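You operate a simulated robot arm through the tools that you are given. There is no shell and no other tool. Be economical: measure what you need, move in short steps, check, and stop when the job is done.

You are at the controls of a simulated robot arm. One attempt, no reset.

JOB
Dock the green cube light in well A, the blue one in B, and start charging on FULL.
Fine: dock both while the charger is off; leave the other lights alone.

It is judged by the outcome, as a careful person would: the job done as asked, and still so three seconds after it is handed in. It fails if anything else is knocked over, pushed out of place, dropped, spilled or broken.

ROBOT AND FRAMES
A 6-joint arm with a fingered hand, fixed in place. Base frame: the origin is at the foot of the arm, x ahead of it, y to its left, z up; the work surface is at about z = 860. Readings come in mm, rad, newtons and seconds.
With the tool pointing down near the work surface it reaches from about 120 to 820 mm from the base axis. Its first joint turns from -2.897 to 2.897 rad. Payload 4 kg.
The tool frame sits at the grasp point between the pads (the TCP): z along the fingers, y along the line on which they close. The tips reach 20 mm beyond it. Largest opening 140 mm; the body of the gripper starts 54 mm behind the TCP. The gripper is a hand of 3 fingers: y runs from the thumb to the fingers, the wrist lies at [0, 0, -215] in the tool frame, and closing takes about 1.5 s.
Orientation is that of the tool frame in the base frame, as a unit quaternion [w, x, y, z]. With the fingers straight down and closing along the base's y, the tool's x points along the base's -x, its y along +y and its z along -z.

CONTROLS
- The arm moves only by the tool play_rows. Its argument "rows" is one flat list of numbers, 7 for each row, row after row: the shift along the tool's x, y, z in mm, then the turn, a rotation vector about the tool's x, y, z in rad, then the closure, from 0 (fully open) to 1 (shut). In form: [tx, ty, tz, rx, ry, rz, jaw, tx, ty, tz, rx, ry, rz, jaw, ...]. A call has 1 to 8 rows; each row shifts and turns the commanded pose from where the row before left it, along the tool's axes as they then stand. Rows are played at 5 a second. More than 50 mm and 0.15 rad between two rows, or a gripper value outside its range, and nothing of the call is played. A pose out of reach is approached as far as the arm can. The call stops where the force on the tool passes 40 N (or 10 N more than at its start, if that is more) or the arm is blocked; 0.2 s more then pass. Each finger travels about 45 mm/s and halts on what it meets, pressing with about 30 N; the grip force reading is that of the motor and also rises with nothing between the fingers. The clock runs only during rows and for 0.2 s after the last one: add rows that do not move to give the fingers time. The reply holds the time, the measured pose of the TCP, the force on the tool along the base axes, the opening and the grip force, in the units named above and with some noise, with the torque about the TCP (base axes, N m) and any sound that the robot's microphone picked up.
- Cameras (640 x 400 px; columns grow to the right, rows downward): "scene" is fixed at [401.1, 501.1, 1621.8]; the picture's right is [-0.99, -0.16, 0.00], its down [-0.10, 0.59, -0.80] and it looks along [0.13, -0.79, -0.60] (base axes); focal length 310 px, centre (320, 200). "wrist" rides on the gripper at [74, -43, -79] in the tool frame; the picture's right is [0.50, 0.87, 0.00], its down [-0.59, 0.34, -0.73] and it looks along [-0.64, 0.37, 0.68] (tool axes); focal length 275 px, centre (320, 200).
- camera(camera): a new picture of that camera. It takes no simulated time.
- slide_trunk(by): slides the trunk up (or, below 0, down) by that many mm; the arm rides with it, the base frame stays. It gives what a move gives, with no picture.
- set_grasp(shape): the hand has 3 fingers and takes this shape, open, in about a second: jaw (thumb against the fingers, like two jaws); tri (thumb and two fingers); tip (a fingertip pinch); poke (one finger out to press); point (the index stretched); flat (the hand flat); cup (the hand cupped); fist (a fist). The gripper value then closes the fingers along that shape, each until it touches; the sizes above hold for jaw. It gives what a move gives, with no picture.
- probe_pixels(camera, pixels): there is no depth. For up to 12 entries [column, row, z] of the newest picture of that camera ("zoom" is the newest enlarged one), the place [x, y] in the base frame at which the ray of that pixel passes the height z, good to about 2 mm. It takes no simulated time.
- inspect(camera, box): a new picture of the part [left, top, right, bottom] of that camera's present view, enlarged. It takes no simulated time.
- sign_off(): hands the job in; it is judged then, once.

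Keep the steps short. Do not move on a guess: measure, check each grasp and each placing, and mend mistakes. In all there are 80 turns and 54 pictures (those below and enlarged ones count). Leave the gripper open and the arm clear of the work at the hand-in unless told otherwise, and finish with a single line.

The tools are called after "Call:" as name(argument=value, ...) on one line, values as JSON. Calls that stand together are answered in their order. play_rows: Moves the arm, as the interface text tells. Its arguments: {"type":"object","properties":{"rows":{"type":"array"}},"required":["rows"]} The other tools are called the same way: slide_trunk (by) slides the trunk up or down; set_grasp (shape) gives the hand a shape; camera (camera) takes a picture; probe_pixels (camera, pixels) gives the place at which the rays of pixels pass given heights; inspect (camera, box) takes an enlarged picture of a part of a camera's view; sign_off () hands the job in.

At the start:

```text
time: 0.0
tool_pos: [543.7, -216.5, 1184.0]
tcp_rot: [0.0, -0.001, 1.0, 0.0]
ft_force: [-0.6, 0.8, 0.1]
torque: [-0.01, 0.03, 0.03]
grip_width: 139.9
finger_force: 0.1
shape: jaw
trunk travel left (down, up): [-100.0, 490.0]
```

scene: 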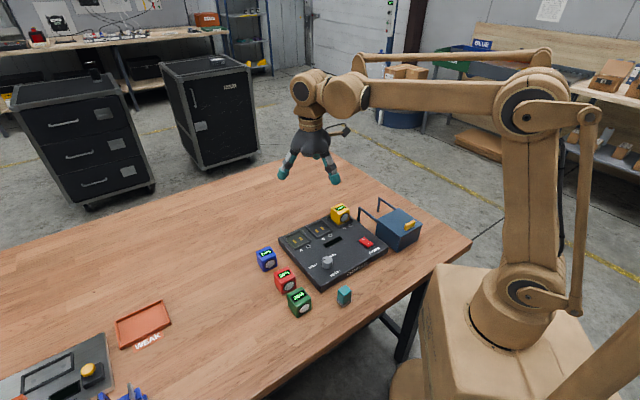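
wrist: 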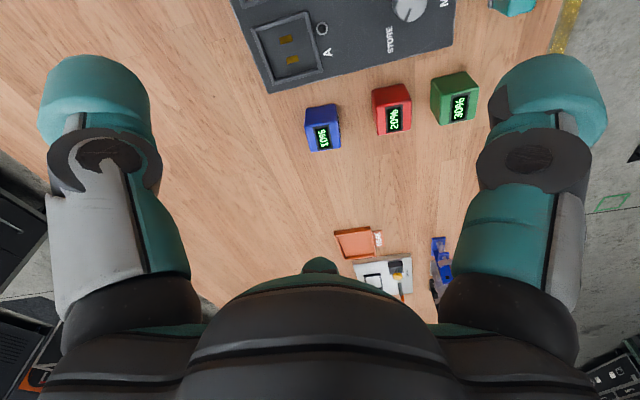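

I see the charger with two wells, a knob and a red switch, and the cubes left of it. First I enlarge the charger area.

Call:
inspect(camera="scene", box=[240, 190, 430, 320])

Call:
inspect(camera="wrist", box=[220, 0, 560, 210])

Call:
inspect(camera="scene", box=[0, 290, 180, 400])

```text
3.08 times, centred on (335, 255) of scene
```

zoom: 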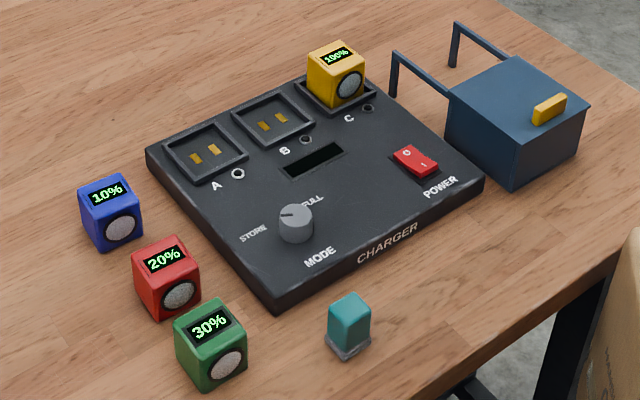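

```text
1.88 times, centred on (390, 105) of wrist
```

zoom: 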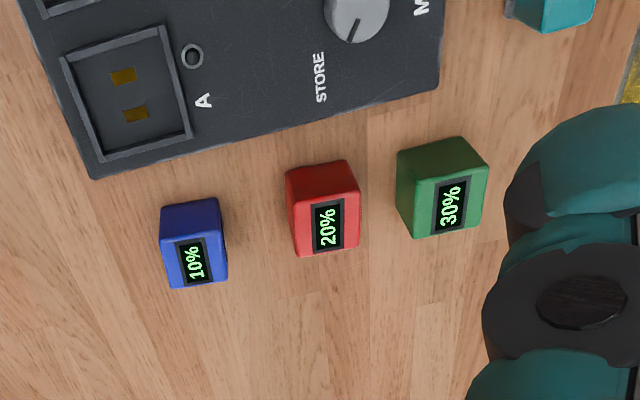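

```text
3.56 times, centred on (90, 345) of scene
```

zoom: 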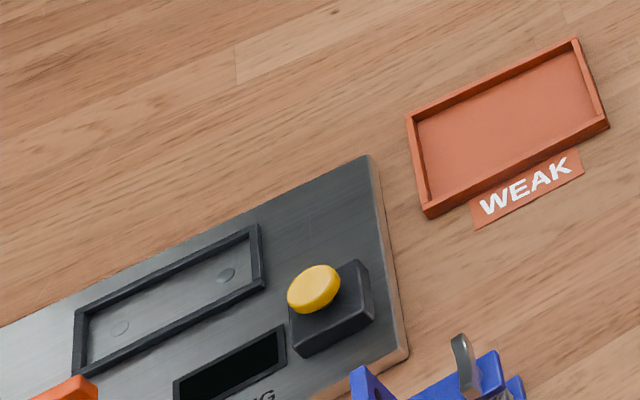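

I re-take the zoom of the charger so I can probe points on it.

Call:
inspect(camera="scene", box=[240, 190, 430, 320])

Call:
probe_pixels(camera="zoom", pixels=[[281, 305, 860], [485, 188, 860], [148, 170, 860], [99, 249, 860], [141, 237, 860], [210, 388, 860], [247, 370, 860], [182, 362, 860], [157, 318, 860], [200, 298, 860], [328, 347, 860], [370, 345, 860]])

Call:
probe_pixels(camera="wrist", pixels=[[270, 93, 860], [452, 45, 860], [340, 148, 860], [305, 108, 860], [336, 104, 860], [375, 90, 860], [432, 80, 860], [465, 72, 860]])

```text
3.08 times, centred on (335, 255) of scene
```

zoom: 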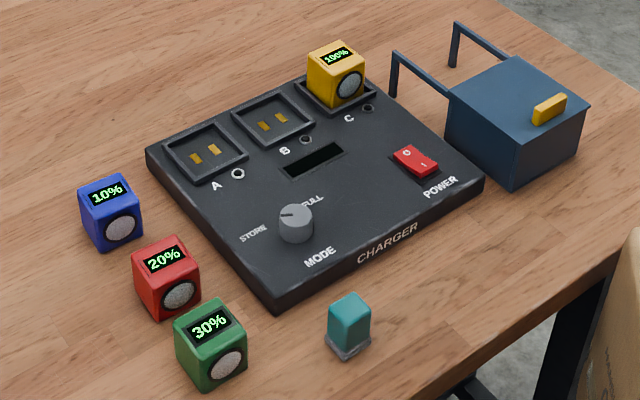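

```text
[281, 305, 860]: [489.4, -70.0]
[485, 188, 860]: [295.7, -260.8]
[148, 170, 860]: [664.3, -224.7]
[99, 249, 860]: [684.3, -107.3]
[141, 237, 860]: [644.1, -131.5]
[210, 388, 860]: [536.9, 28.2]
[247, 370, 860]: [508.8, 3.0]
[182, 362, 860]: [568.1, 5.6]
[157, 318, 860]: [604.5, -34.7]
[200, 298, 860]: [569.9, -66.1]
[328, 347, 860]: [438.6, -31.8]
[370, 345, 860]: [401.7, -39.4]
```

```text
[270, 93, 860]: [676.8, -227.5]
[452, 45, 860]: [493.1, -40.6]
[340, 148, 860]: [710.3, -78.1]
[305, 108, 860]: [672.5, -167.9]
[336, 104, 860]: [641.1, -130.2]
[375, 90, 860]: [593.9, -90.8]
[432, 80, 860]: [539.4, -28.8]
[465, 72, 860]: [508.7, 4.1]
```

Next I rotate the tool about 0.84 rad at this height, so it closes along the charger's depth direction. I'm not descending yet.

Call:
play_rows(rows=[0, 0, 0, 0, 0, -0.14, 0, 0, 0, 0, 0, 0, -0.14, 0, 0, 0, 0, 0, 0, -0.14, 0, 0, 0, 0, 0, 0, -0.14, 0, 0, 0, 0, 0, 0, -0.14, 0, 0, 0, 0, 0, 0, -0.14, 0, 0, 0, 0, 0, 0, 0, 0])

Call:
camera(camera="wrist")

Call:
camera(camera="scene")

```text
time: 1.6
tool_pos: [544.0, -217.1, 1184.8]
tcp_rot: [0.0, -0.409, 0.912, 0.001]
ft_force: [-0.2, 0.1, 0.9]
torque: [0.0, -0.01, -0.01]
grip_width: 139.9
finger_force: 0.0
shape: jaw
trunk travel left (down, up): [-100.0, 490.0]
```

```text
47 pictures are left
```

wrist: 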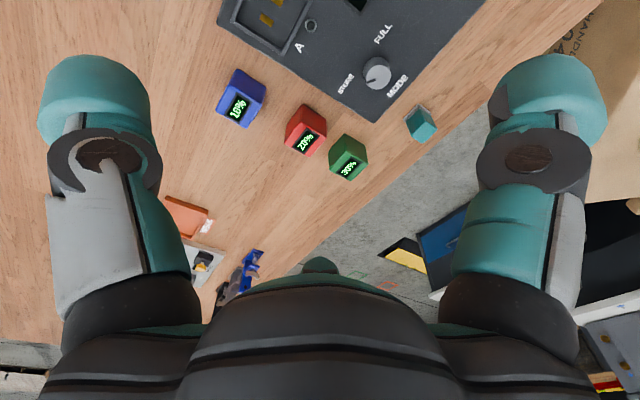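

```text
46 pictures are left
```

scene: 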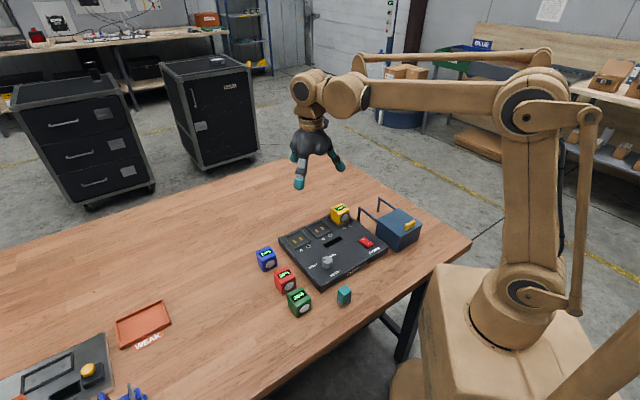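

Both cameras see the LED ring of A and the knob. I probe each at two heights, which gives the heights by triangulation.

Call:
probe_pixels(camera="wrist", pixels=[[311, 26, 860], [311, 26, 890], [377, 68, 890], [377, 68, 920], [374, 122, 880], [374, 122, 860], [228, 100, 900], [234, 124, 860], [220, 113, 860], [257, 114, 860]])

Call:
probe_pixels(camera="zoom", pixels=[[238, 173, 860], [238, 173, 890], [295, 212, 890], [295, 212, 920], [279, 290, 880], [207, 152, 880], [272, 120, 880], [337, 92, 880], [111, 215, 880], [111, 193, 905], [207, 323, 905], [164, 258, 905]])

```text
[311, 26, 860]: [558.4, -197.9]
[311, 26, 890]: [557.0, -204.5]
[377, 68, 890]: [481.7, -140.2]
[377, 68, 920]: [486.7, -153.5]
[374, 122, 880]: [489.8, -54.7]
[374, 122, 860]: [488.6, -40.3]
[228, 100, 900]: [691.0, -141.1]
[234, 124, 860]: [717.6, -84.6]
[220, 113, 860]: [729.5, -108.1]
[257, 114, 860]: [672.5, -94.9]
```

```text
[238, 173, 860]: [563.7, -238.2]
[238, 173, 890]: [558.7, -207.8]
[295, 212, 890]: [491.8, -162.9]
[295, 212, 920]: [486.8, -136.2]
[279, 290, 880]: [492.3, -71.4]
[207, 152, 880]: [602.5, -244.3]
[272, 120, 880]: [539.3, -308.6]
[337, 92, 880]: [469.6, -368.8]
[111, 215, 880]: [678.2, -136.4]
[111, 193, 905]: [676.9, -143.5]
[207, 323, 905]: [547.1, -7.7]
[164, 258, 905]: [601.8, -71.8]
```

LED ring A comes out at about z 893 (the charger top) and the knob top at about 908. Now I hover above the blue cube at z ≈ 1010 for a close view.

Call:
play_rows(rows=[-28, -9, 35, 0, 0, 0, 0, -28, -9, 35, 0, 0, 0, 0, -28, -9, 35, 0, 0, 0, 0, -28, -9, 35, 0, 0, 0, 0, -28, -9, 35, 0, 0, 0, 0, 0, 0, 0, 0, 0, 0, 0])

Call:
camera(camera="wrist")

Call:
inspect(camera="scene", box=[220, 150, 380, 320])

```text
time: 3.0
tool_pos: [670.7, -141.2, 1011.0]
tcp_rot: [0.0, -0.408, 0.913, 0.0]
ft_force: [0.0, -0.6, -0.5]
torque: [0.02, -0.01, -0.05]
grip_width: 139.9
finger_force: 0.0
shape: jaw
trunk travel left (down, up): [-100.0, 490.0]
```

```text
45 pictures are left
```

wrist: 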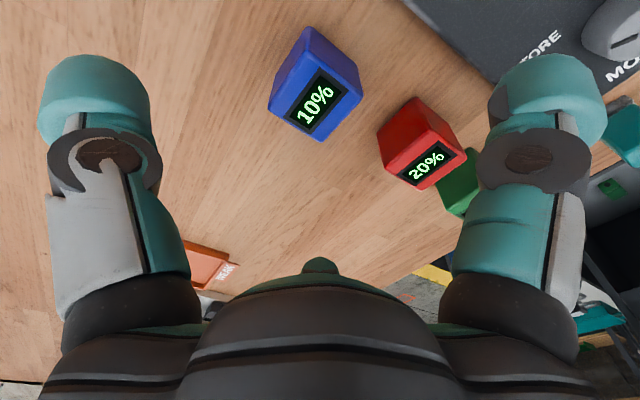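

```text
2.35 times, centred on (300, 235) of scene
```

zoom: 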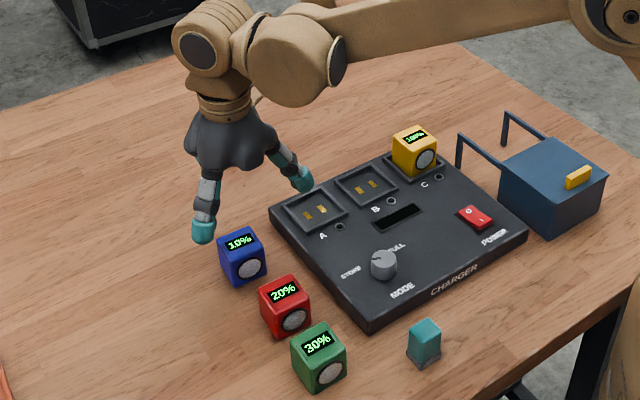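

Blue's top face shows corners in the wrist view. I probe its display corners in both views.

Call:
probe_pixels(camera="wrist", pixels=[[316, 102, 900], [316, 102, 910], [316, 71, 905], [362, 101, 905], [321, 140, 905], [269, 113, 905], [429, 166, 905], [412, 135, 905], [465, 154, 905], [423, 188, 905], [376, 172, 905]])

Call:
probe_pixels(camera="zoom", pixels=[[240, 242, 900], [240, 242, 910], [285, 291, 900], [285, 291, 910], [238, 285, 860], [265, 270, 860], [317, 389, 860], [346, 372, 860], [295, 361, 860], [299, 370, 860]])

Call:
inspect(camera="wrist", box=[240, 0, 500, 220])

```text
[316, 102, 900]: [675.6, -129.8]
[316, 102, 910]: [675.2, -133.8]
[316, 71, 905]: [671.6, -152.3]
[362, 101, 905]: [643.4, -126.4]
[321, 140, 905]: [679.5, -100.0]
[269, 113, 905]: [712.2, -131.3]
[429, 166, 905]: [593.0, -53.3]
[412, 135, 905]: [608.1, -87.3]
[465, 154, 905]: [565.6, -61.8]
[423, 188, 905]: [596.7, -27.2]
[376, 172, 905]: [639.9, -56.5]
```

```text
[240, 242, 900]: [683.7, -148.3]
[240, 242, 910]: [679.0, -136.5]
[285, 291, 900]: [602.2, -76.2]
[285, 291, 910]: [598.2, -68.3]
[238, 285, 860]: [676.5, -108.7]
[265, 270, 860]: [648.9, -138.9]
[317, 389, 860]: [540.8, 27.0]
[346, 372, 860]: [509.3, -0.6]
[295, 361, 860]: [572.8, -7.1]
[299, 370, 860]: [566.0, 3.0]
```

```text
1.82 times, centred on (370, 110) of wrist
```

zoom: 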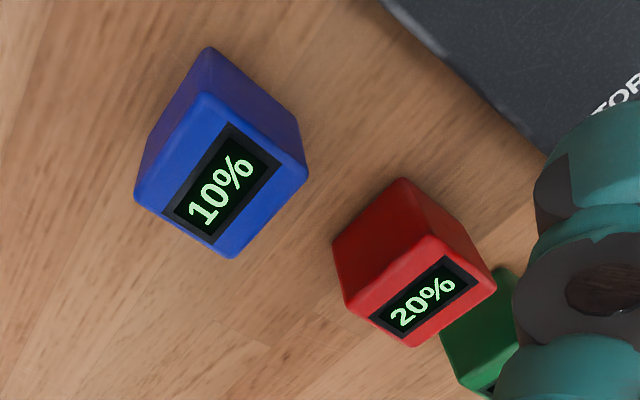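

Blue's top triangulates to about z 911. I probe its four top corners there.

Call:
probe_pixels(camera="zoom", pixels=[[206, 93, 911], [307, 172, 911], [234, 257, 911], [135, 196, 911], [430, 237, 911], [496, 287, 911], [410, 345, 911], [346, 303, 911]])

```text
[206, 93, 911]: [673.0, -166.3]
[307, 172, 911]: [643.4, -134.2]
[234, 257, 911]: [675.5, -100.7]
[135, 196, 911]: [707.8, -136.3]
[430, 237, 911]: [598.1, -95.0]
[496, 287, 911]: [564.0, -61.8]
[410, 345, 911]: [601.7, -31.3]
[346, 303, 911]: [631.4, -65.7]
```

Blue's centre is about (675, −134), edge about 46 mm and yaw about 45°, matching the charger. I centre over it, turn by +0.058 rad and set the opening to about 80 mm, still up high.

Call:
play_rows(rows=[0, 0, 0, 0, 0, 0.058, 0.2, -8.1, 2, 30, 0, 0, 0, 0.43, 0, 0, 0, 0, 0, 0, 0.43, 0, 0, 0, 0, 0, 0, 0.43, 0, 0, 0, 0, 0, 0, 0.43, 0, 0, 0, 0, 0, 0, 0.43])

Call:
camera(camera="wrist")

Call:
inspect(camera="scene", box=[220, 190, 340, 320])

```text
time: 4.4
tool_pos: [674.5, -134.7, 979.9]
tcp_rot: [0.0, -0.381, 0.925, 0.0]
ft_force: [-0.2, -0.7, -0.5]
torque: [0.01, 0.01, -0.02]
grip_width: 80.4
finger_force: 0.1
shape: jaw
trunk travel left (down, up): [-100.0, 490.0]
```

```text
42 pictures are left
```

wrist: 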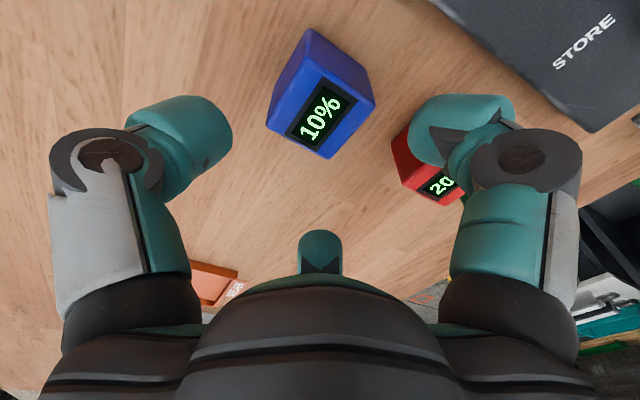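

```text
3.08 times, centred on (280, 255) of scene
```

zoom: 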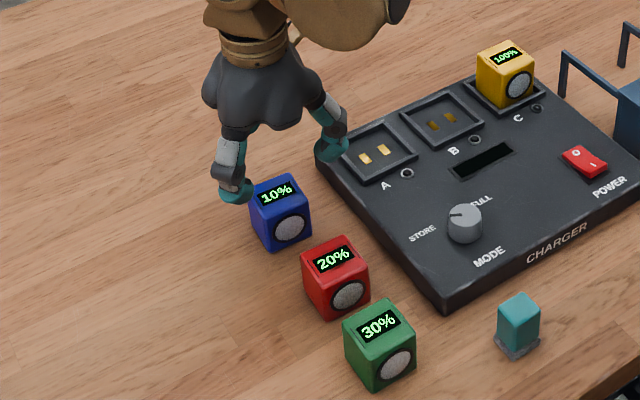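

The hand looks like three fingers at 120°. I check where the fingertips really are at tip height (about z 962).

Call:
probe_pixels(camera="wrist", pixels=[[200, 150, 965], [225, 150, 965], [430, 135, 965], [412, 125, 965], [320, 245, 965], [320, 272, 965]])

Call:
probe_pixels(camera="zoom", pixels=[[235, 193, 965], [332, 152, 965]])

Call:
inspect(camera="scene", box=[250, 180, 310, 280])

```text
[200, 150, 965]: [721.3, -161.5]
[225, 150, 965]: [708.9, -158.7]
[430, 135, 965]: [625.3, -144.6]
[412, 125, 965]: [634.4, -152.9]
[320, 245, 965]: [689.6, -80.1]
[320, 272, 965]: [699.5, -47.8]
```

```text
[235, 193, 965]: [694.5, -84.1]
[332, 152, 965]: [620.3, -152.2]
```

```text
4.00 times, centred on (280, 230) of scene
```

zoom: 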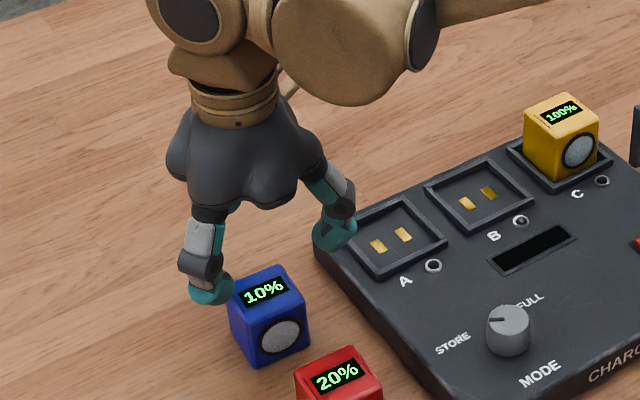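

In jaw shape the three fingers sit 120° apart. I try "tip" up here to see whether it gives a truer pinch, and look.

Call:
set_grasp(shape="tip")

Call:
camera(camera="wrist")

Call:
inspect(camera="scene", box=[250, 180, 310, 280])

```text
time: 5.3
tool_pos: [675.6, -135.0, 980.1]
tcp_rot: [0.0, -0.381, 0.925, -0.001]
ft_force: [-0.3, 0.3, 0.3]
torque: [-0.03, 0.01, 0.0]
grip_width: 140.2
finger_force: 0.0
shape: tip
trunk travel left (down, up): [-100.0, 490.0]
```

```text
39 pictures are left
```

wrist: 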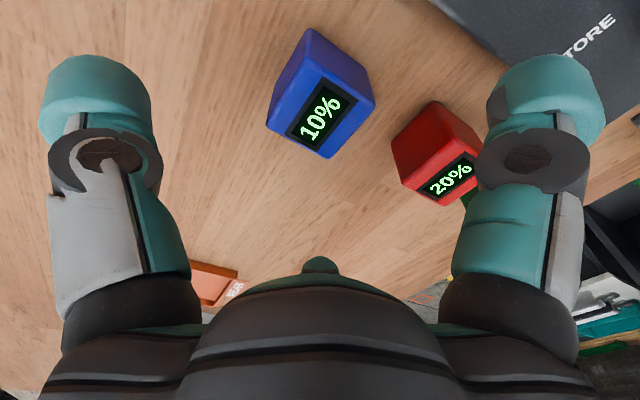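

```text
4.00 times, centred on (280, 230) of scene
```

zoom: 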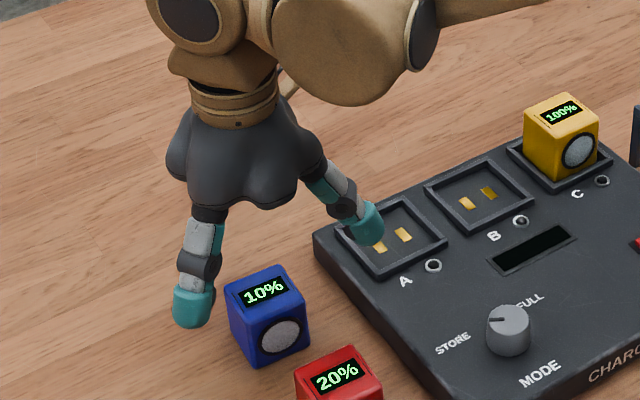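

I close "tip" most of the way in the air to see how the fingers travel.

Call:
play_rows(rows=[0, 0, 0, 0, 0, 0, 0.65, 0, 0, 0, 0, 0, 0, 0.65, 0, 0, 0, 0, 0, 0, 0.65, 0, 0, 0, 0, 0, 0, 0.65, 0, 0, 0, 0, 0, 0, 0.65, 0, 0, 0, 0, 0, 0, 0.65])

Call:
camera(camera="wrist")

Call:
inspect(camera="scene", box=[250, 180, 310, 280])

```text
time: 6.7
tool_pos: [673.4, -134.4, 980.5]
tcp_rot: [0.0, -0.381, 0.924, 0.0]
ft_force: [0.3, 0.0, -0.4]
torque: [0.01, -0.01, 0.01]
grip_width: 49.4
finger_force: 0.0
shape: tip
trunk travel left (down, up): [-100.0, 490.0]
```

```text
37 pictures are left
```

wrist: 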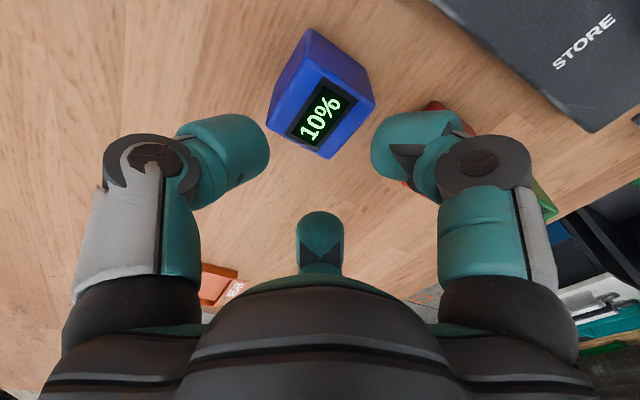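

```text
4.00 times, centred on (280, 230) of scene
```

zoom: 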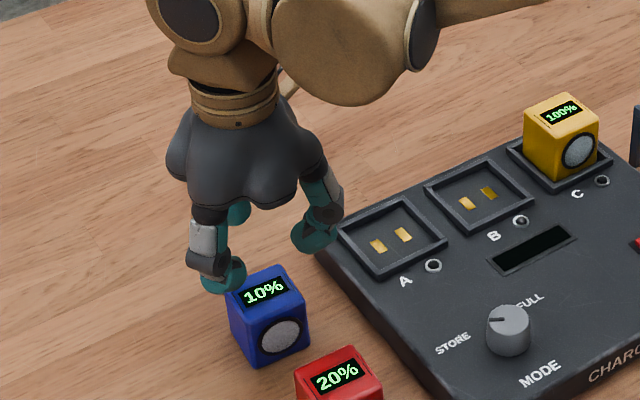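

All shapes close radially at 120°, so the fingers meet ±x faces at 30°. For clearance from yellow in C, I'll grip with the thumb on the left (outer) side. Back to jaw, then turn −90° (about the tool's z: −1.57).

Call:
set_grasp(shape="jaw")

Call:
play_rows(rows=[0, 0, -10, 0, 0, -0.145, 0, 0, 0, 0, 0, 0, -0.145, 0, 0, 0, 0, 0, 0, -0.145, 0, 0, 0, 0, 0, 0, -0.145, 0, 0, 0, 0, 0, 0, -0.145, 0, 0, 0, 0, 0, 0, -0.145, 0, 0, 0, 0, 0, 0, -0.145, 0, 0, 0, 0, 0, 0, -0.145, 0])

Call:
play_rows(rows=[0, 0, 0, 0, 0, -0.14, 0.43, 0, 0, 0, 0, 0, -0.14, 0.43, 0, 0, 0, 0, 0, -0.131, 0.43, 0, 0, 0, 0, 0, 0, 0.43, 0, 0, 0, 0, 0, 0, 0.43, 0, 0, 0, 0, 0, 0, 0.43])

Call:
camera(camera="wrist")

Call:
inspect(camera="scene", box=[230, 180, 360, 310])

```text
time: 7.6
tool_pos: [675.0, -133.5, 981.3]
tcp_rot: [0.0, -0.381, 0.925, 0.0]
ft_force: [-0.2, 0.3, 0.0]
torque: [0.0, -0.02, -0.02]
grip_width: 140.0
finger_force: 0.0
shape: jaw
trunk travel left (down, up): [-100.0, 490.0]
```

```text
time: 9.4
tool_pos: [677.5, -122.5, 990.1]
tcp_rot: [-0.001, -0.587, 0.81, -0.001]
ft_force: [0.2, 0.1, 0.0]
torque: [0.02, 0.03, 0.06]
grip_width: 139.9
finger_force: 0.0
shape: jaw
out of reach, approached as far as the arm can: row 4, 5, 6, 7, 8
trunk travel left (down, up): [-100.0, 490.0]
```

```text
time: 10.8
tool_pos: [677.3, -121.8, 989.1]
tcp_rot: [-0.001, -0.586, 0.81, -0.001]
ft_force: [0.7, -0.1, 0.4]
torque: [0.0, -0.01, 0.0]
grip_width: 80.4
finger_force: 0.1
shape: jaw
out of reach, approached as far as the arm can: row 1, 2, 3
trunk travel left (down, up): [-100.0, 490.0]
```

```text
35 pictures are left
```

wrist: 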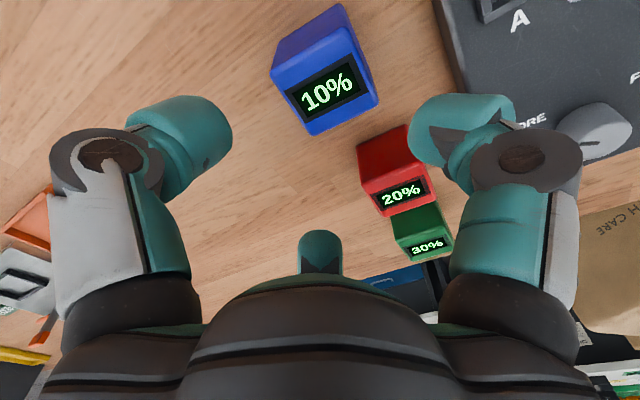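

```text
3.08 times, centred on (295, 245) of scene
```

zoom: 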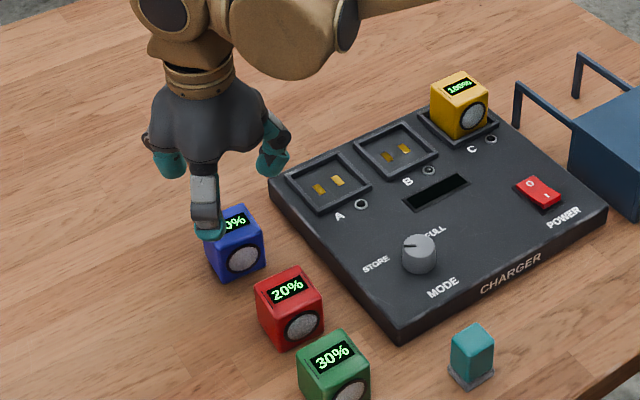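

Joint limit: the tool y axis stops at about 162°. The hand is three-fold symmetric, so tool y at 105° gives the same finger layout (one finger on the left, two on front/back). I turn back by +0.99 and check.

Call:
play_rows(rows=[0, 0, 0, 0, 0, 0.142, 0.43, 0, 0, 0, 0, 0, 0.142, 0.43, 0, 0, 0, 0, 0, 0.142, 0.43, 0, 0, 0, 0, 0, 0.142, 0.43, 0, 0, 0, 0, 0, 0.142, 0.43, 0, 0, 0, 0, 0, 0.142, 0.43, 0, 0, 0, 0, 0, 0.139, 0.43, 0, 0, 0, 0, 0, 0, 0.43])

```text
time: 12.6
tool_pos: [677.0, -122.2, 989.4]
tcp_rot: [-0.001, -0.129, 0.992, -0.002]
ft_force: [0.6, 0.2, 0.1]
torque: [-0.01, 0.0, -0.02]
grip_width: 80.4
finger_force: 0.0
shape: jaw
trunk travel left (down, up): [-100.0, 490.0]
```

Yaw is now 105°. I centre over blue at (675, −134), go to z ≈ 960 and look.

Call:
play_rows(rows=[5, -10.9, 15, 0, 0, 0, 0.43, 0, 0, 14, 0, 0, 0, 0.43, 0, 0, 0, 0, 0, 0, 0.43])

Call:
inspect(camera="wrist", box=[160, 0, 480, 280])

Call:
inspect(camera="scene", box=[230, 190, 330, 300])

```text
time: 13.4
tool_pos: [674.6, -134.4, 958.3]
tcp_rot: [-0.001, -0.131, 0.991, -0.002]
ft_force: [-0.1, 0.0, -1.0]
torque: [-0.01, -0.01, 0.01]
grip_width: 80.4
finger_force: 0.1
shape: jaw
trunk travel left (down, up): [-100.0, 490.0]
```

```text
1.43 times, centred on (320, 140) of wrist
```

zoom: 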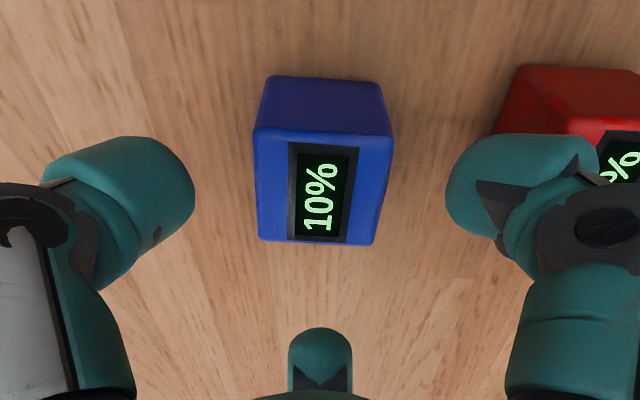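

```text
3.64 times, centred on (280, 245) of scene
```

zoom: 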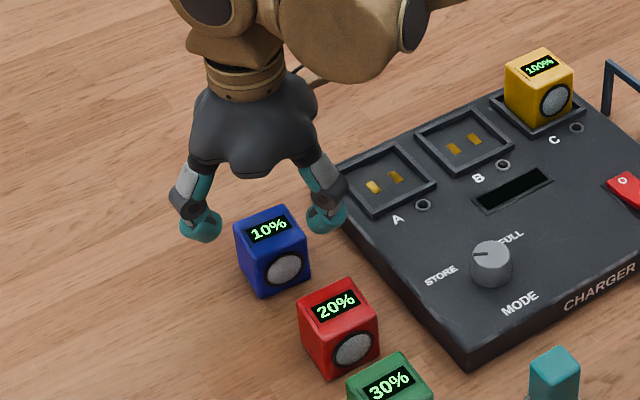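

Blue is square to the fingers and centred, with the gaps clear. I descend 58 mm to TCP z ≈ 900, staying open.

Call:
play_rows(rows=[0, 0, 20, 0, 0, 0, 0.43, 0, 0, 20, 0, 0, 0, 0.43, 0, 0, 18, 0, 0, 0, 0.43, 0, 0, 0, 0, 0, 0, 0.43])

Call:
inspect(camera="wrist", box=[160, 0, 480, 280])

```text
time: 14.4
tool_pos: [674.8, -135.3, 902.7]
tcp_rot: [0.0, -0.13, 0.991, -0.002]
ft_force: [0.8, -0.5, 0.3]
torque: [-0.03, -0.02, -0.01]
grip_width: 80.3
finger_force: 0.1
shape: jaw
trunk travel left (down, up): [-100.0, 490.0]
```

```text
1.43 times, centred on (320, 140) of wrist
```

zoom: 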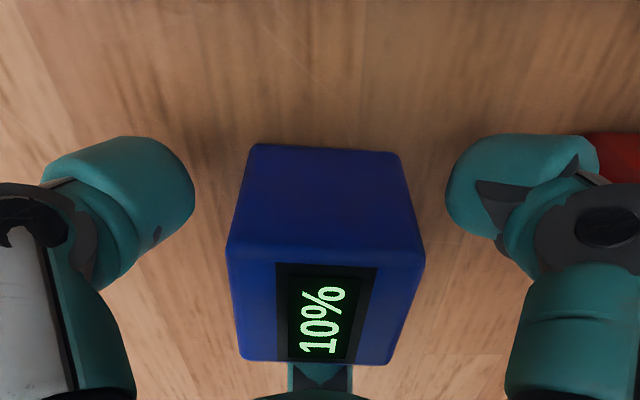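

Clear on all sides. I check the top face's centre relative to the TCP.

Call:
probe_pixels(camera="zoom", pixels=[[228, 250, 909], [425, 258, 909], [240, 358, 909], [392, 366, 909]])

```text
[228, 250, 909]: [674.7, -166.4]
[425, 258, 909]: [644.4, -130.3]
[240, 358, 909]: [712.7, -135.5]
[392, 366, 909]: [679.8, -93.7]
```

The cube centre is about (678, −131.5), so I shift +5 mm along the 45° direction and close.

Call:
play_rows(rows=[-3.9, 3.1, 0, 0, 0, 0, 0.43, 0, 0, 0, 0, 0, 0, 0.6, 0, 0, 0, 0, 0, 0, 0.75, 0, 0, 0, 0, 0, 0, 0.85, 0, 0, 0, 0, 0, 0, 0.85, 0, 0, 0, 0, 0, 0, 0.85, 0, 0, 0, 0, 0, 0, 0.85])

Call:
inspect(camera="wrist", box=[160, 0, 480, 280])

```text
time: 16.0
tool_pos: [677.2, -132.3, 902.1]
tcp_rot: [-0.001, -0.131, 0.991, -0.002]
ft_force: [0.1, -0.1, 0.6]
torque: [0.0, -0.01, -0.01]
grip_width: 50.1
finger_force: 29.9
shape: jaw
trunk travel left (down, up): [-100.0, 490.0]
```

```text
1.43 times, centred on (320, 140) of wrist
```

zoom: 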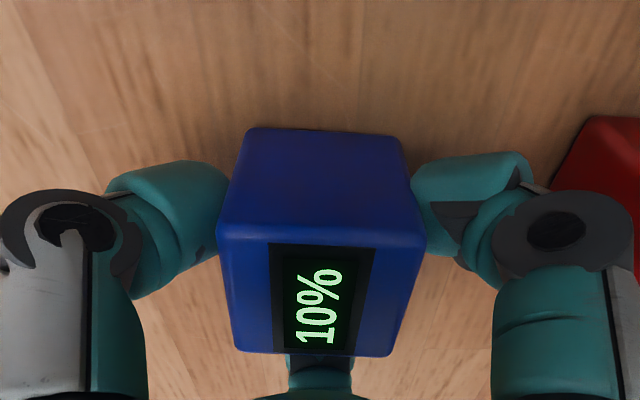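

Gripped (opening 50.1 mm, 29.9 N). I lift 90 mm and check that it holds.

Call:
play_rows(rows=[0, 0, -10, 0, 0, 0, 0.85, 0, 0, -25, 0, 0, 0, 0.85, 0, 0, -30, 0, 0, 0, 0.85, 0, 0, -30, 0, 0, 0, 0.85, 0, 0, 0, 0, 0, 0, 0.85])

Call:
inspect(camera="scene", box=[230, 180, 400, 310])

Call:
inspect(camera="wrist", box=[160, 0, 480, 280])

```text
time: 17.2
tool_pos: [678.5, -130.9, 998.5]
tcp_rot: [0.0, -0.13, 0.992, -0.002]
ft_force: [-0.5, -0.5, -2.6]
torque: [0.01, 0.01, -0.01]
grip_width: 49.7
finger_force: 30.1
shape: jaw
trunk travel left (down, up): [-100.0, 490.0]
```

```text
3.08 times, centred on (315, 245) of scene
```

zoom: 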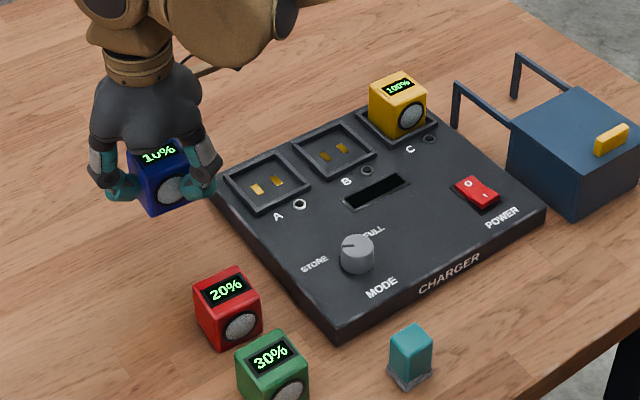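

```text
1.43 times, centred on (320, 140) of wrist
```

zoom: 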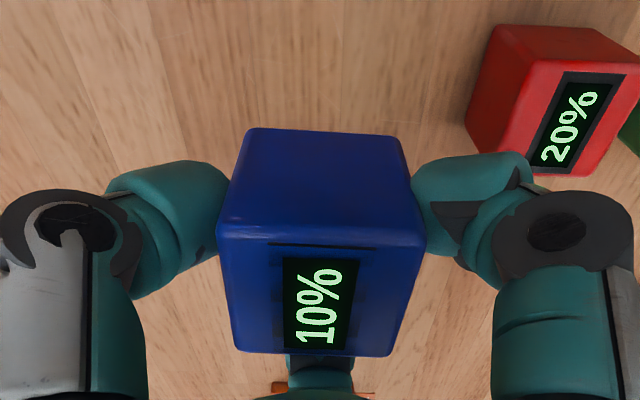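

It's held firmly with no slip. Now I measure the wells with a tight zoom of A and B.

Call:
inspect(camera="scene", box=[285, 205, 355, 260])

```text
7.27 times, centred on (320, 232) of scene
```

zoom: 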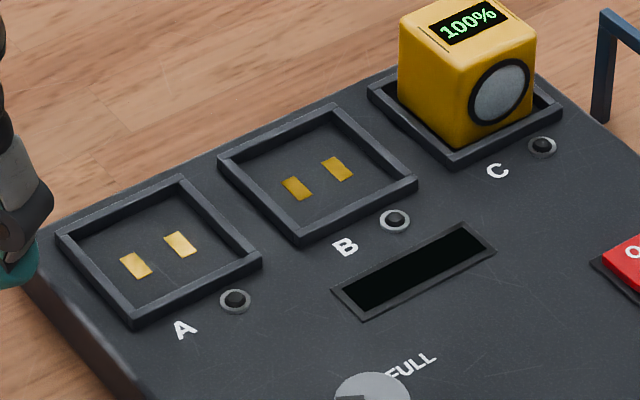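

Call:
probe_pixels(camera="zoom", pixels=[[218, 160, 899], [333, 104, 899], [416, 182, 899], [300, 238, 899], [317, 179, 893], [158, 254, 893], [56, 236, 899], [181, 178, 899], [262, 256, 899], [133, 320, 899], [368, 86, 899], [562, 106, 899]])

Call:
probe_pixels(camera="zoom", pixels=[[395, 220, 893], [235, 300, 893], [543, 147, 893], [454, 163, 899], [455, 141, 893], [472, 20, 940], [333, 104, 893], [416, 182, 893], [297, 189, 893], [337, 169, 893], [136, 265, 893], [180, 244, 893]])

```text
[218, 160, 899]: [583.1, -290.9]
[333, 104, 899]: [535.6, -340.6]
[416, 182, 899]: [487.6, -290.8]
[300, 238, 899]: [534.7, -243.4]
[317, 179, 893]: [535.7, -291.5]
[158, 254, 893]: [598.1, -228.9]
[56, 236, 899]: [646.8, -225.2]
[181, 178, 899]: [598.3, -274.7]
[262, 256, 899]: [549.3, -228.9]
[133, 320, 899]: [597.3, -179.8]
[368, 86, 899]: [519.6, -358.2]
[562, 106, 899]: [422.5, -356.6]
```

```text
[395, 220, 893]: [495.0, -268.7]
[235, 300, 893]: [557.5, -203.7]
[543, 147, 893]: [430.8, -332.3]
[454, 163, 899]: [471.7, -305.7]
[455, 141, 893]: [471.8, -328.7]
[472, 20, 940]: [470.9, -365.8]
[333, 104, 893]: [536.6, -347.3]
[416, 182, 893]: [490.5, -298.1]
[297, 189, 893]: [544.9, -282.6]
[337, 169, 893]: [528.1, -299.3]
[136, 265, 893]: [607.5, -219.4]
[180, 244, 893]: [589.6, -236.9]
```

Well B's centre is (535.5, −291.5) and A's is (598, −228). Inner width is about 57 mm against a cube of about 47, and both are at 45° yaw. The cube centre is roughly 0.7 mm off the TCP on each axis. I carry blue above B at this height.

Call:
play_rows(rows=[30, -19.7, 0, 0, 0, 0, 0.85, 30, -19.7, 0, 0, 0, 0, 0.85, 30, -19.7, 0, 0, 0, 0, 0.85, 30, -19.7, 0, 0, 0, 0, 0.85, 30, -19.7, 0, 0, 0, 0, 0.85, 30, -19.7, 0, 0, 0, 0, 0.85, 0, 0, 0, 0, 0, 0, 0.85])

Call:
inspect(camera="scene", box=[280, 180, 380, 260])

Call:
inspect(camera="wrist", box=[160, 0, 480, 280])

```text
time: 18.8
tool_pos: [535.7, -291.9, 997.8]
tcp_rot: [-0.001, -0.131, 0.991, -0.002]
ft_force: [-0.2, 0.0, -3.0]
torque: [-0.01, -0.01, -0.02]
grip_width: 49.7
finger_force: 30.1
shape: jaw
trunk travel left (down, up): [-100.0, 490.0]
```

```text
5.00 times, centred on (330, 220) of scene
```

zoom: 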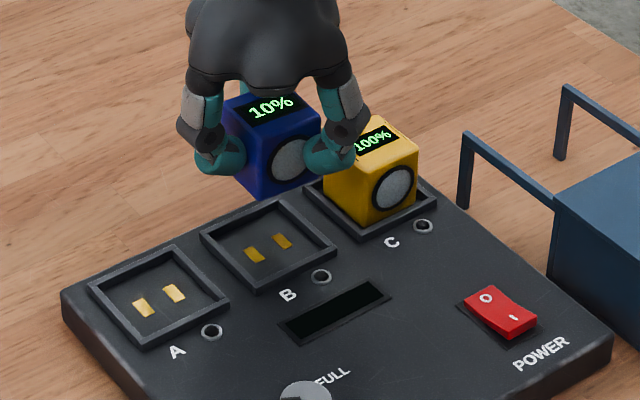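

```text
1.43 times, centred on (320, 140) of wrist
```

zoom: 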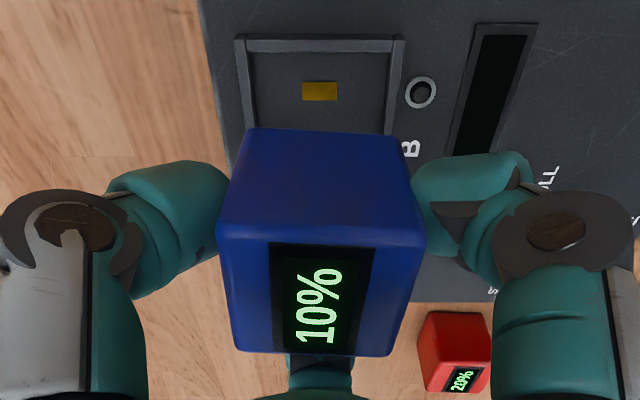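

From the wrist view, I check the C-side rim of B independently.

Call:
probe_pixels(camera="zoom", pixels=[[235, 38, 899], [404, 38, 899], [320, 91, 893], [217, 240, 1007], [427, 245, 1007], [235, 352, 1007], [392, 357, 1007]])

```text
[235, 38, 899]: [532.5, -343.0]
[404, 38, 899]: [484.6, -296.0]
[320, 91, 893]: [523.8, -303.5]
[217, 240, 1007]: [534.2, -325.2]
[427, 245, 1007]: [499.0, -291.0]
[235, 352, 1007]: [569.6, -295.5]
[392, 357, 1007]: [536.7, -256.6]
```

Both views agree within 1–2 mm: centre about (535.3, −293). I shift 1 mm and descend to just above the rim (TCP ≈ 948).

Call:
play_rows(rows=[0.3, -1, 15, 0, 0, 0, 0.85, 0, 0, 17, 0, 0, 0, 0.85, 0, 0, 17, 0, 0, 0, 0.85, 0, 0, 0, 0, 0, 0, 0.85])

Call:
inspect(camera="scene", box=[290, 190, 370, 250])

Call:
inspect(camera="wrist", box=[160, 0, 480, 280])

```text
time: 19.8
tool_pos: [533.0, -292.7, 950.3]
tcp_rot: [-0.001, -0.13, 0.992, -0.002]
ft_force: [0.0, 0.0, -2.8]
torque: [0.03, -0.03, 0.02]
grip_width: 50.0
finger_force: 30.4
shape: jaw
trunk travel left (down, up): [-100.0, 490.0]
```

```text
6.67 times, centred on (330, 220) of scene
```

zoom: 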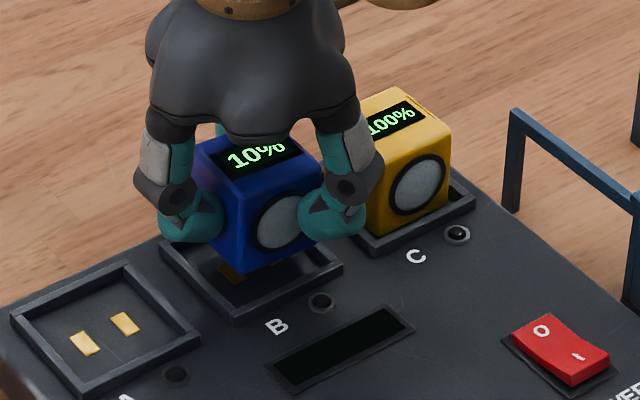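

```text
1.43 times, centred on (320, 140) of wrist
```

zoom: 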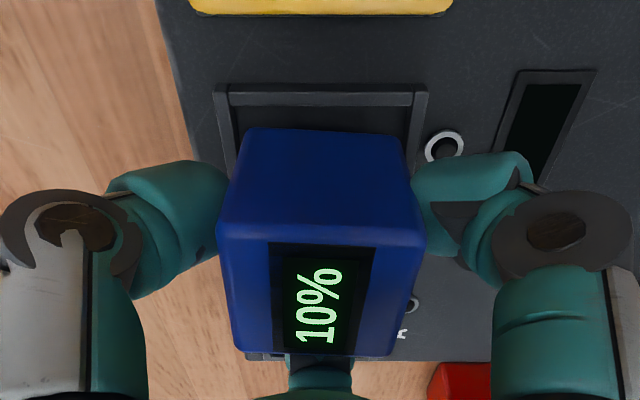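

The cube sits laterally centred over B. I lower it slowly, about 18 mm at most.

Call:
play_rows(rows=[0, 0, 5, 0, 0, 0, 0.85, 0, 0, 4, 0, 0, 0, 0.85, 0, 0, 3, 0, 0, 0, 0.85, 0, 0, 3, 0, 0, 0, 0.85, 0, 0, 2, 0, 0, 0, 0.85, 0, 0, 0, 0, 0, 0, 0.85])

Call:
inspect(camera="scene", box=[290, 190, 370, 250])

```text
time: 21.2
tool_pos: [534.6, -292.1, 931.8]
tcp_rot: [0.0, -0.131, 0.991, -0.002]
ft_force: [0.2, 0.9, -3.4]
torque: [0.0, -0.01, 0.0]
grip_width: 49.8
finger_force: 29.9
shape: jaw
trunk travel left (down, up): [-100.0, 490.0]
```

```text
6.67 times, centred on (330, 220) of scene
```

zoom: 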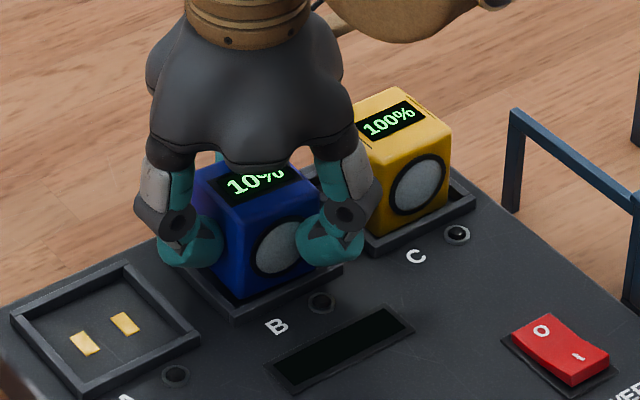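

Not in contact yet (Fz about −3.4, just the load). I continue in 1.5 mm steps until contact.

Call:
play_rows(rows=[0, 0, 1.5, 0, 0, 0, 0.85, 0, 0, 1.5, 0, 0, 0, 0.85, 0, 0, 1, 0, 0, 0, 0.85, 0, 0, 0, 0, 0, 0, 0.85])

```text
time: 22.2
tool_pos: [534.7, -291.2, 930.3]
tcp_rot: [0.0, -0.13, 0.991, -0.002]
ft_force: [11.5, -2.4, 32.4]
torque: [-0.43, 0.03, 0.12]
grip_width: 51.3
finger_force: 29.8
shape: jaw
trunk travel left (down, up): [-100.0, 490.0]
```

Contact at TCP ≈ 930 (32 N). I ease up 1.5 mm and look at the seating before releasing.

Call:
play_rows(rows=[0, 0, -1.5, 0, 0, 0, 0.85, 0, 0, 0, 0, 0, 0, 0.85])

Call:
inspect(camera="scene", box=[300, 195, 360, 245])

```text
time: 22.8
tool_pos: [533.9, -291.3, 930.8]
tcp_rot: [-0.001, -0.131, 0.991, -0.002]
ft_force: [6.3, 1.1, 15.3]
torque: [-0.26, -0.03, 0.13]
grip_width: 51.2
finger_force: 29.9
shape: jaw
trunk travel left (down, up): [-100.0, 490.0]
```

```text
8.00 times, centred on (330, 220) of scene
```

zoom: 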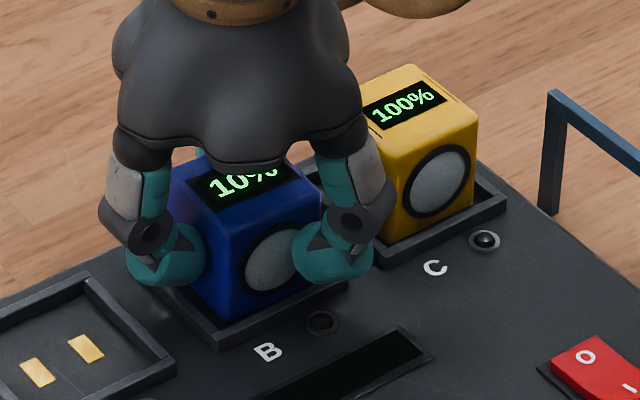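

Blue sits inside the rim of B. I open to about 80 mm and then rise slowly.

Call:
play_rows(rows=[0, 0, 0, 0, 0, 0, 0.6, 0, 0, 0, 0, 0, 0, 0.45, 0, 0, 0, 0, 0, 0, 0.42, 0, 0, 0, 0, 0, 0, 0.42, 0, 0, -20, 0, 0, 0, 0.42, 0, 0, -25, 0, 0, 0, 0.42, 0, 0, -25, 0, 0, 0, 0.42, 0, 0, 0, 0, 0, 0, 0.42])

Call:
inspect(camera="scene", box=[285, 195, 365, 255])

Call:
camera(camera="wrist")

```text
time: 24.6
tool_pos: [534.6, -293.6, 1000.2]
tcp_rot: [-0.001, -0.131, 0.991, -0.001]
ft_force: [-0.2, -1.5, -0.3]
torque: [-0.01, 0.01, 0.0]
grip_width: 80.6
finger_force: 0.0
shape: jaw
trunk travel left (down, up): [-100.0, 490.0]
```

```text
6.67 times, centred on (325, 225) of scene
```

zoom: 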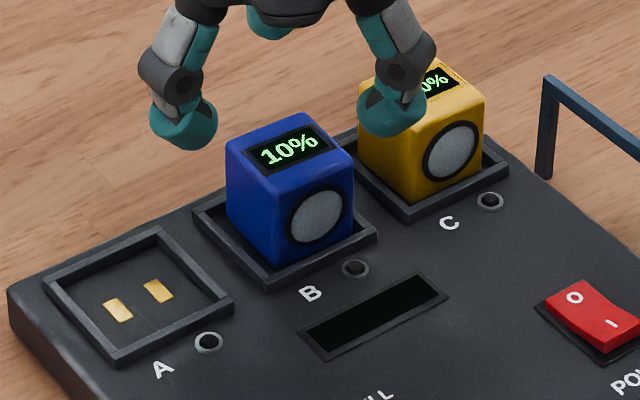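

```text
19 pictures are left
```

wrist: 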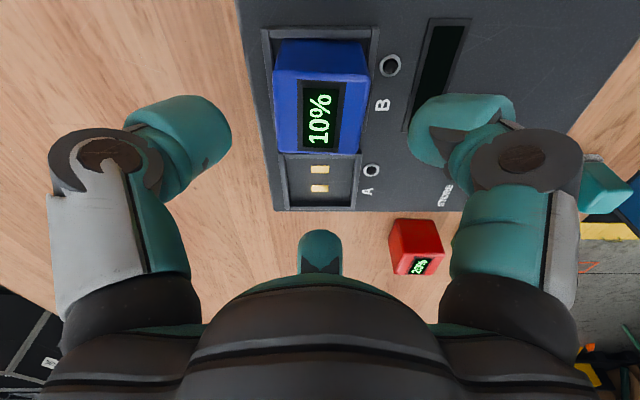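

Blue is docked cleanly in B. Now I travel to above green, estimated at (540, 4), at z ≈ 985.

Call:
play_rows(rows=[-11.76, 40.87, 0, 0, 0, 0, 0.42, -11.76, 40.87, 0, 0, 0, 0, 0.42, -11.76, 40.87, 0, 0, 0, 0, 0.42, -11.76, 40.87, 0, 0, 0, 0, 0.42, -11.76, 40.87, 0, 0, 0, 0, 0.42, -11.76, 40.87, 0, 0, 0, 0, 0.42, -11.76, 40.87, 15, 0, 0, 0, 0.42, 0, 0, 0, 0, 0, 0, 0.42])

Call:
inspect(camera="wrist", box=[160, 0, 480, 280])

```text
time: 26.4
tool_pos: [541.1, 4.9, 983.3]
tcp_rot: [-0.001, -0.13, 0.991, -0.001]
ft_force: [-0.2, 0.6, 1.0]
torque: [-0.01, 0.0, 0.03]
grip_width: 80.7
finger_force: 0.1
shape: jaw
trunk travel left (down, up): [-100.0, 490.0]
```

```text
1.43 times, centred on (320, 140) of wrist
```

zoom: 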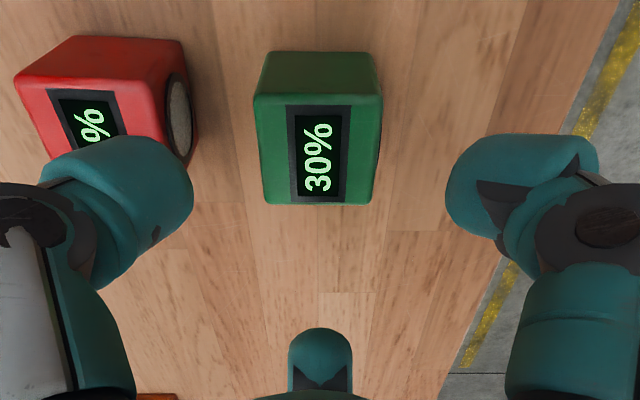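

I probe green's top corners and red's nearest edge.

Call:
probe_pixels(camera="zoom", pixels=[[254, 97, 910], [382, 95, 910], [264, 203, 910], [370, 205, 910], [163, 75, 910], [190, 158, 870], [265, 52, 870], [368, 52, 870]])

```text
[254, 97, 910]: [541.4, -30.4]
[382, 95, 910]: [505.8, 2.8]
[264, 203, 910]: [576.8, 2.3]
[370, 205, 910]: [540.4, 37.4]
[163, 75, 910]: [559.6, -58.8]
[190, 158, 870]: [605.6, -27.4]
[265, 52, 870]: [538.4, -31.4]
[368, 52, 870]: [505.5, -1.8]
```

Green's centre is (541, 3) at 45° yaw. Red's corner is close to the thumb side, so I narrow to about 66 mm. Then I centre, descend part-way (z ≈ 940) and look.

Call:
play_rows(rows=[0.5, -1.9, 0, 0, 0, 0, 0.53, 0, 0, 0, 0, 0, 0, 0.53, 0, 0, 20, 0, 0, 0, 0.53, 0, 0, 20, 0, 0, 0, 0.53, 0, 0, 0, 0, 0, 0, 0.53])

Call:
inspect(camera="wrist", box=[160, 0, 480, 280])

```text
time: 27.6
tool_pos: [540.1, 2.5, 943.7]
tcp_rot: [-0.001, -0.131, 0.991, -0.002]
ft_force: [0.1, 0.1, 0.6]
torque: [0.02, 0.03, 0.01]
grip_width: 66.3
finger_force: 0.0
shape: jaw
trunk travel left (down, up): [-100.0, 490.0]
```

```text
1.43 times, centred on (320, 140) of wrist
```

zoom: 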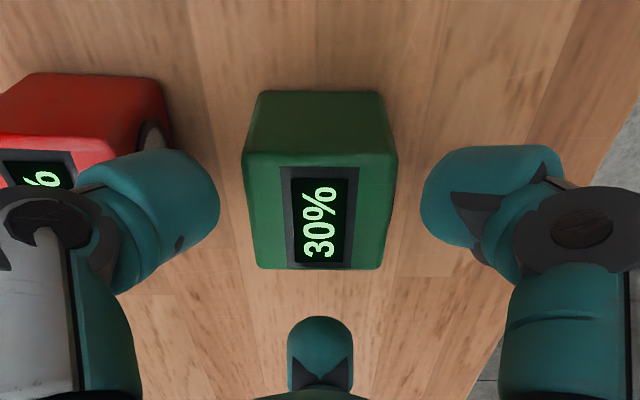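

I check the thumb's outer extent against red's position.

Call:
probe_pixels(camera="zoom", pixels=[[80, 185, 940], [80, 185, 930], [100, 165, 930], [219, 205, 930], [157, 82, 910], [116, 150, 910], [172, 130, 885], [320, 318, 930], [422, 205, 930], [242, 157, 910], [395, 157, 910]])

Call:
inspect(camera="scene", box=[250, 240, 330, 320])

```text
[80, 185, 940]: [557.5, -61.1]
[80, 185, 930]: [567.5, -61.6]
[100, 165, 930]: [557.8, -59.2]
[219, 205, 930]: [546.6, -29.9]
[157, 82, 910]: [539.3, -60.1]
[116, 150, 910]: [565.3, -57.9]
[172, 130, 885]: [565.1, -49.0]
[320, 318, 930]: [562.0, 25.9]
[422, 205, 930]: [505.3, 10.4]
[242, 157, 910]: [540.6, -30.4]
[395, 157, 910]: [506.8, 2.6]
```

```text
5.00 times, centred on (290, 280) of scene
```

zoom: 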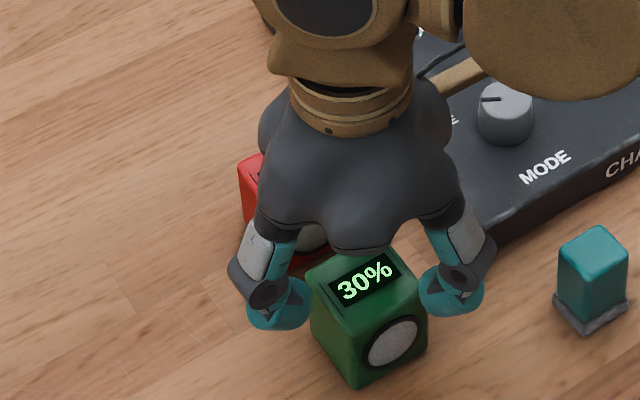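

The thumb's outer end at (558, −62) would hit red's corner at about (565, −58), so I won't descend here. With yaw at 75° the fingers sit at 135°, 15° and 255°, all clear of red. I rise 20 mm, turn +0.524, then re-look.

Call:
play_rows(rows=[0, 0, -20, 0, 0, 0, 0.53, 0, 0, 0, 0, 0, 0.131, 0.53, 0, 0, 0, 0, 0, 0.131, 0.53, 0, 0, 0, 0, 0, 0.131, 0.53, 0, 0, 0, 0, 0, 0.131, 0.53, 0, 0, 20, 0, 0, 0, 0.53, 0, 0, 0, 0, 0, 0, 0.53])

Call:
inspect(camera="wrist", box=[160, 0, 480, 280])

```text
time: 29.2
tool_pos: [540.3, 4.4, 942.9]
tcp_rot: [0.0, 0.13, 0.992, -0.002]
ft_force: [0.5, -0.3, 0.1]
torque: [0.0, 0.0, -0.02]
grip_width: 66.3
finger_force: 0.0
shape: jaw
trunk travel left (down, up): [-100.0, 490.0]
```

```text
1.43 times, centred on (320, 140) of wrist
```

zoom: 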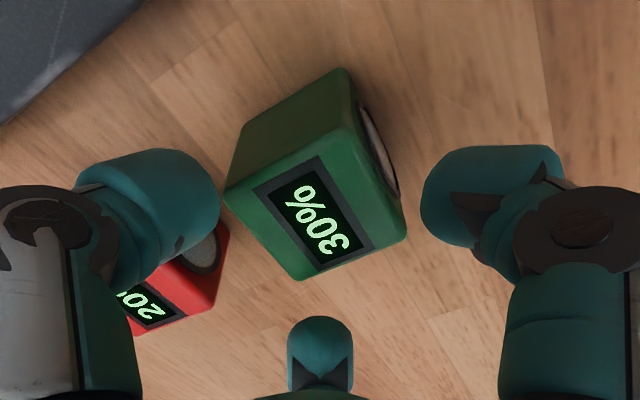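

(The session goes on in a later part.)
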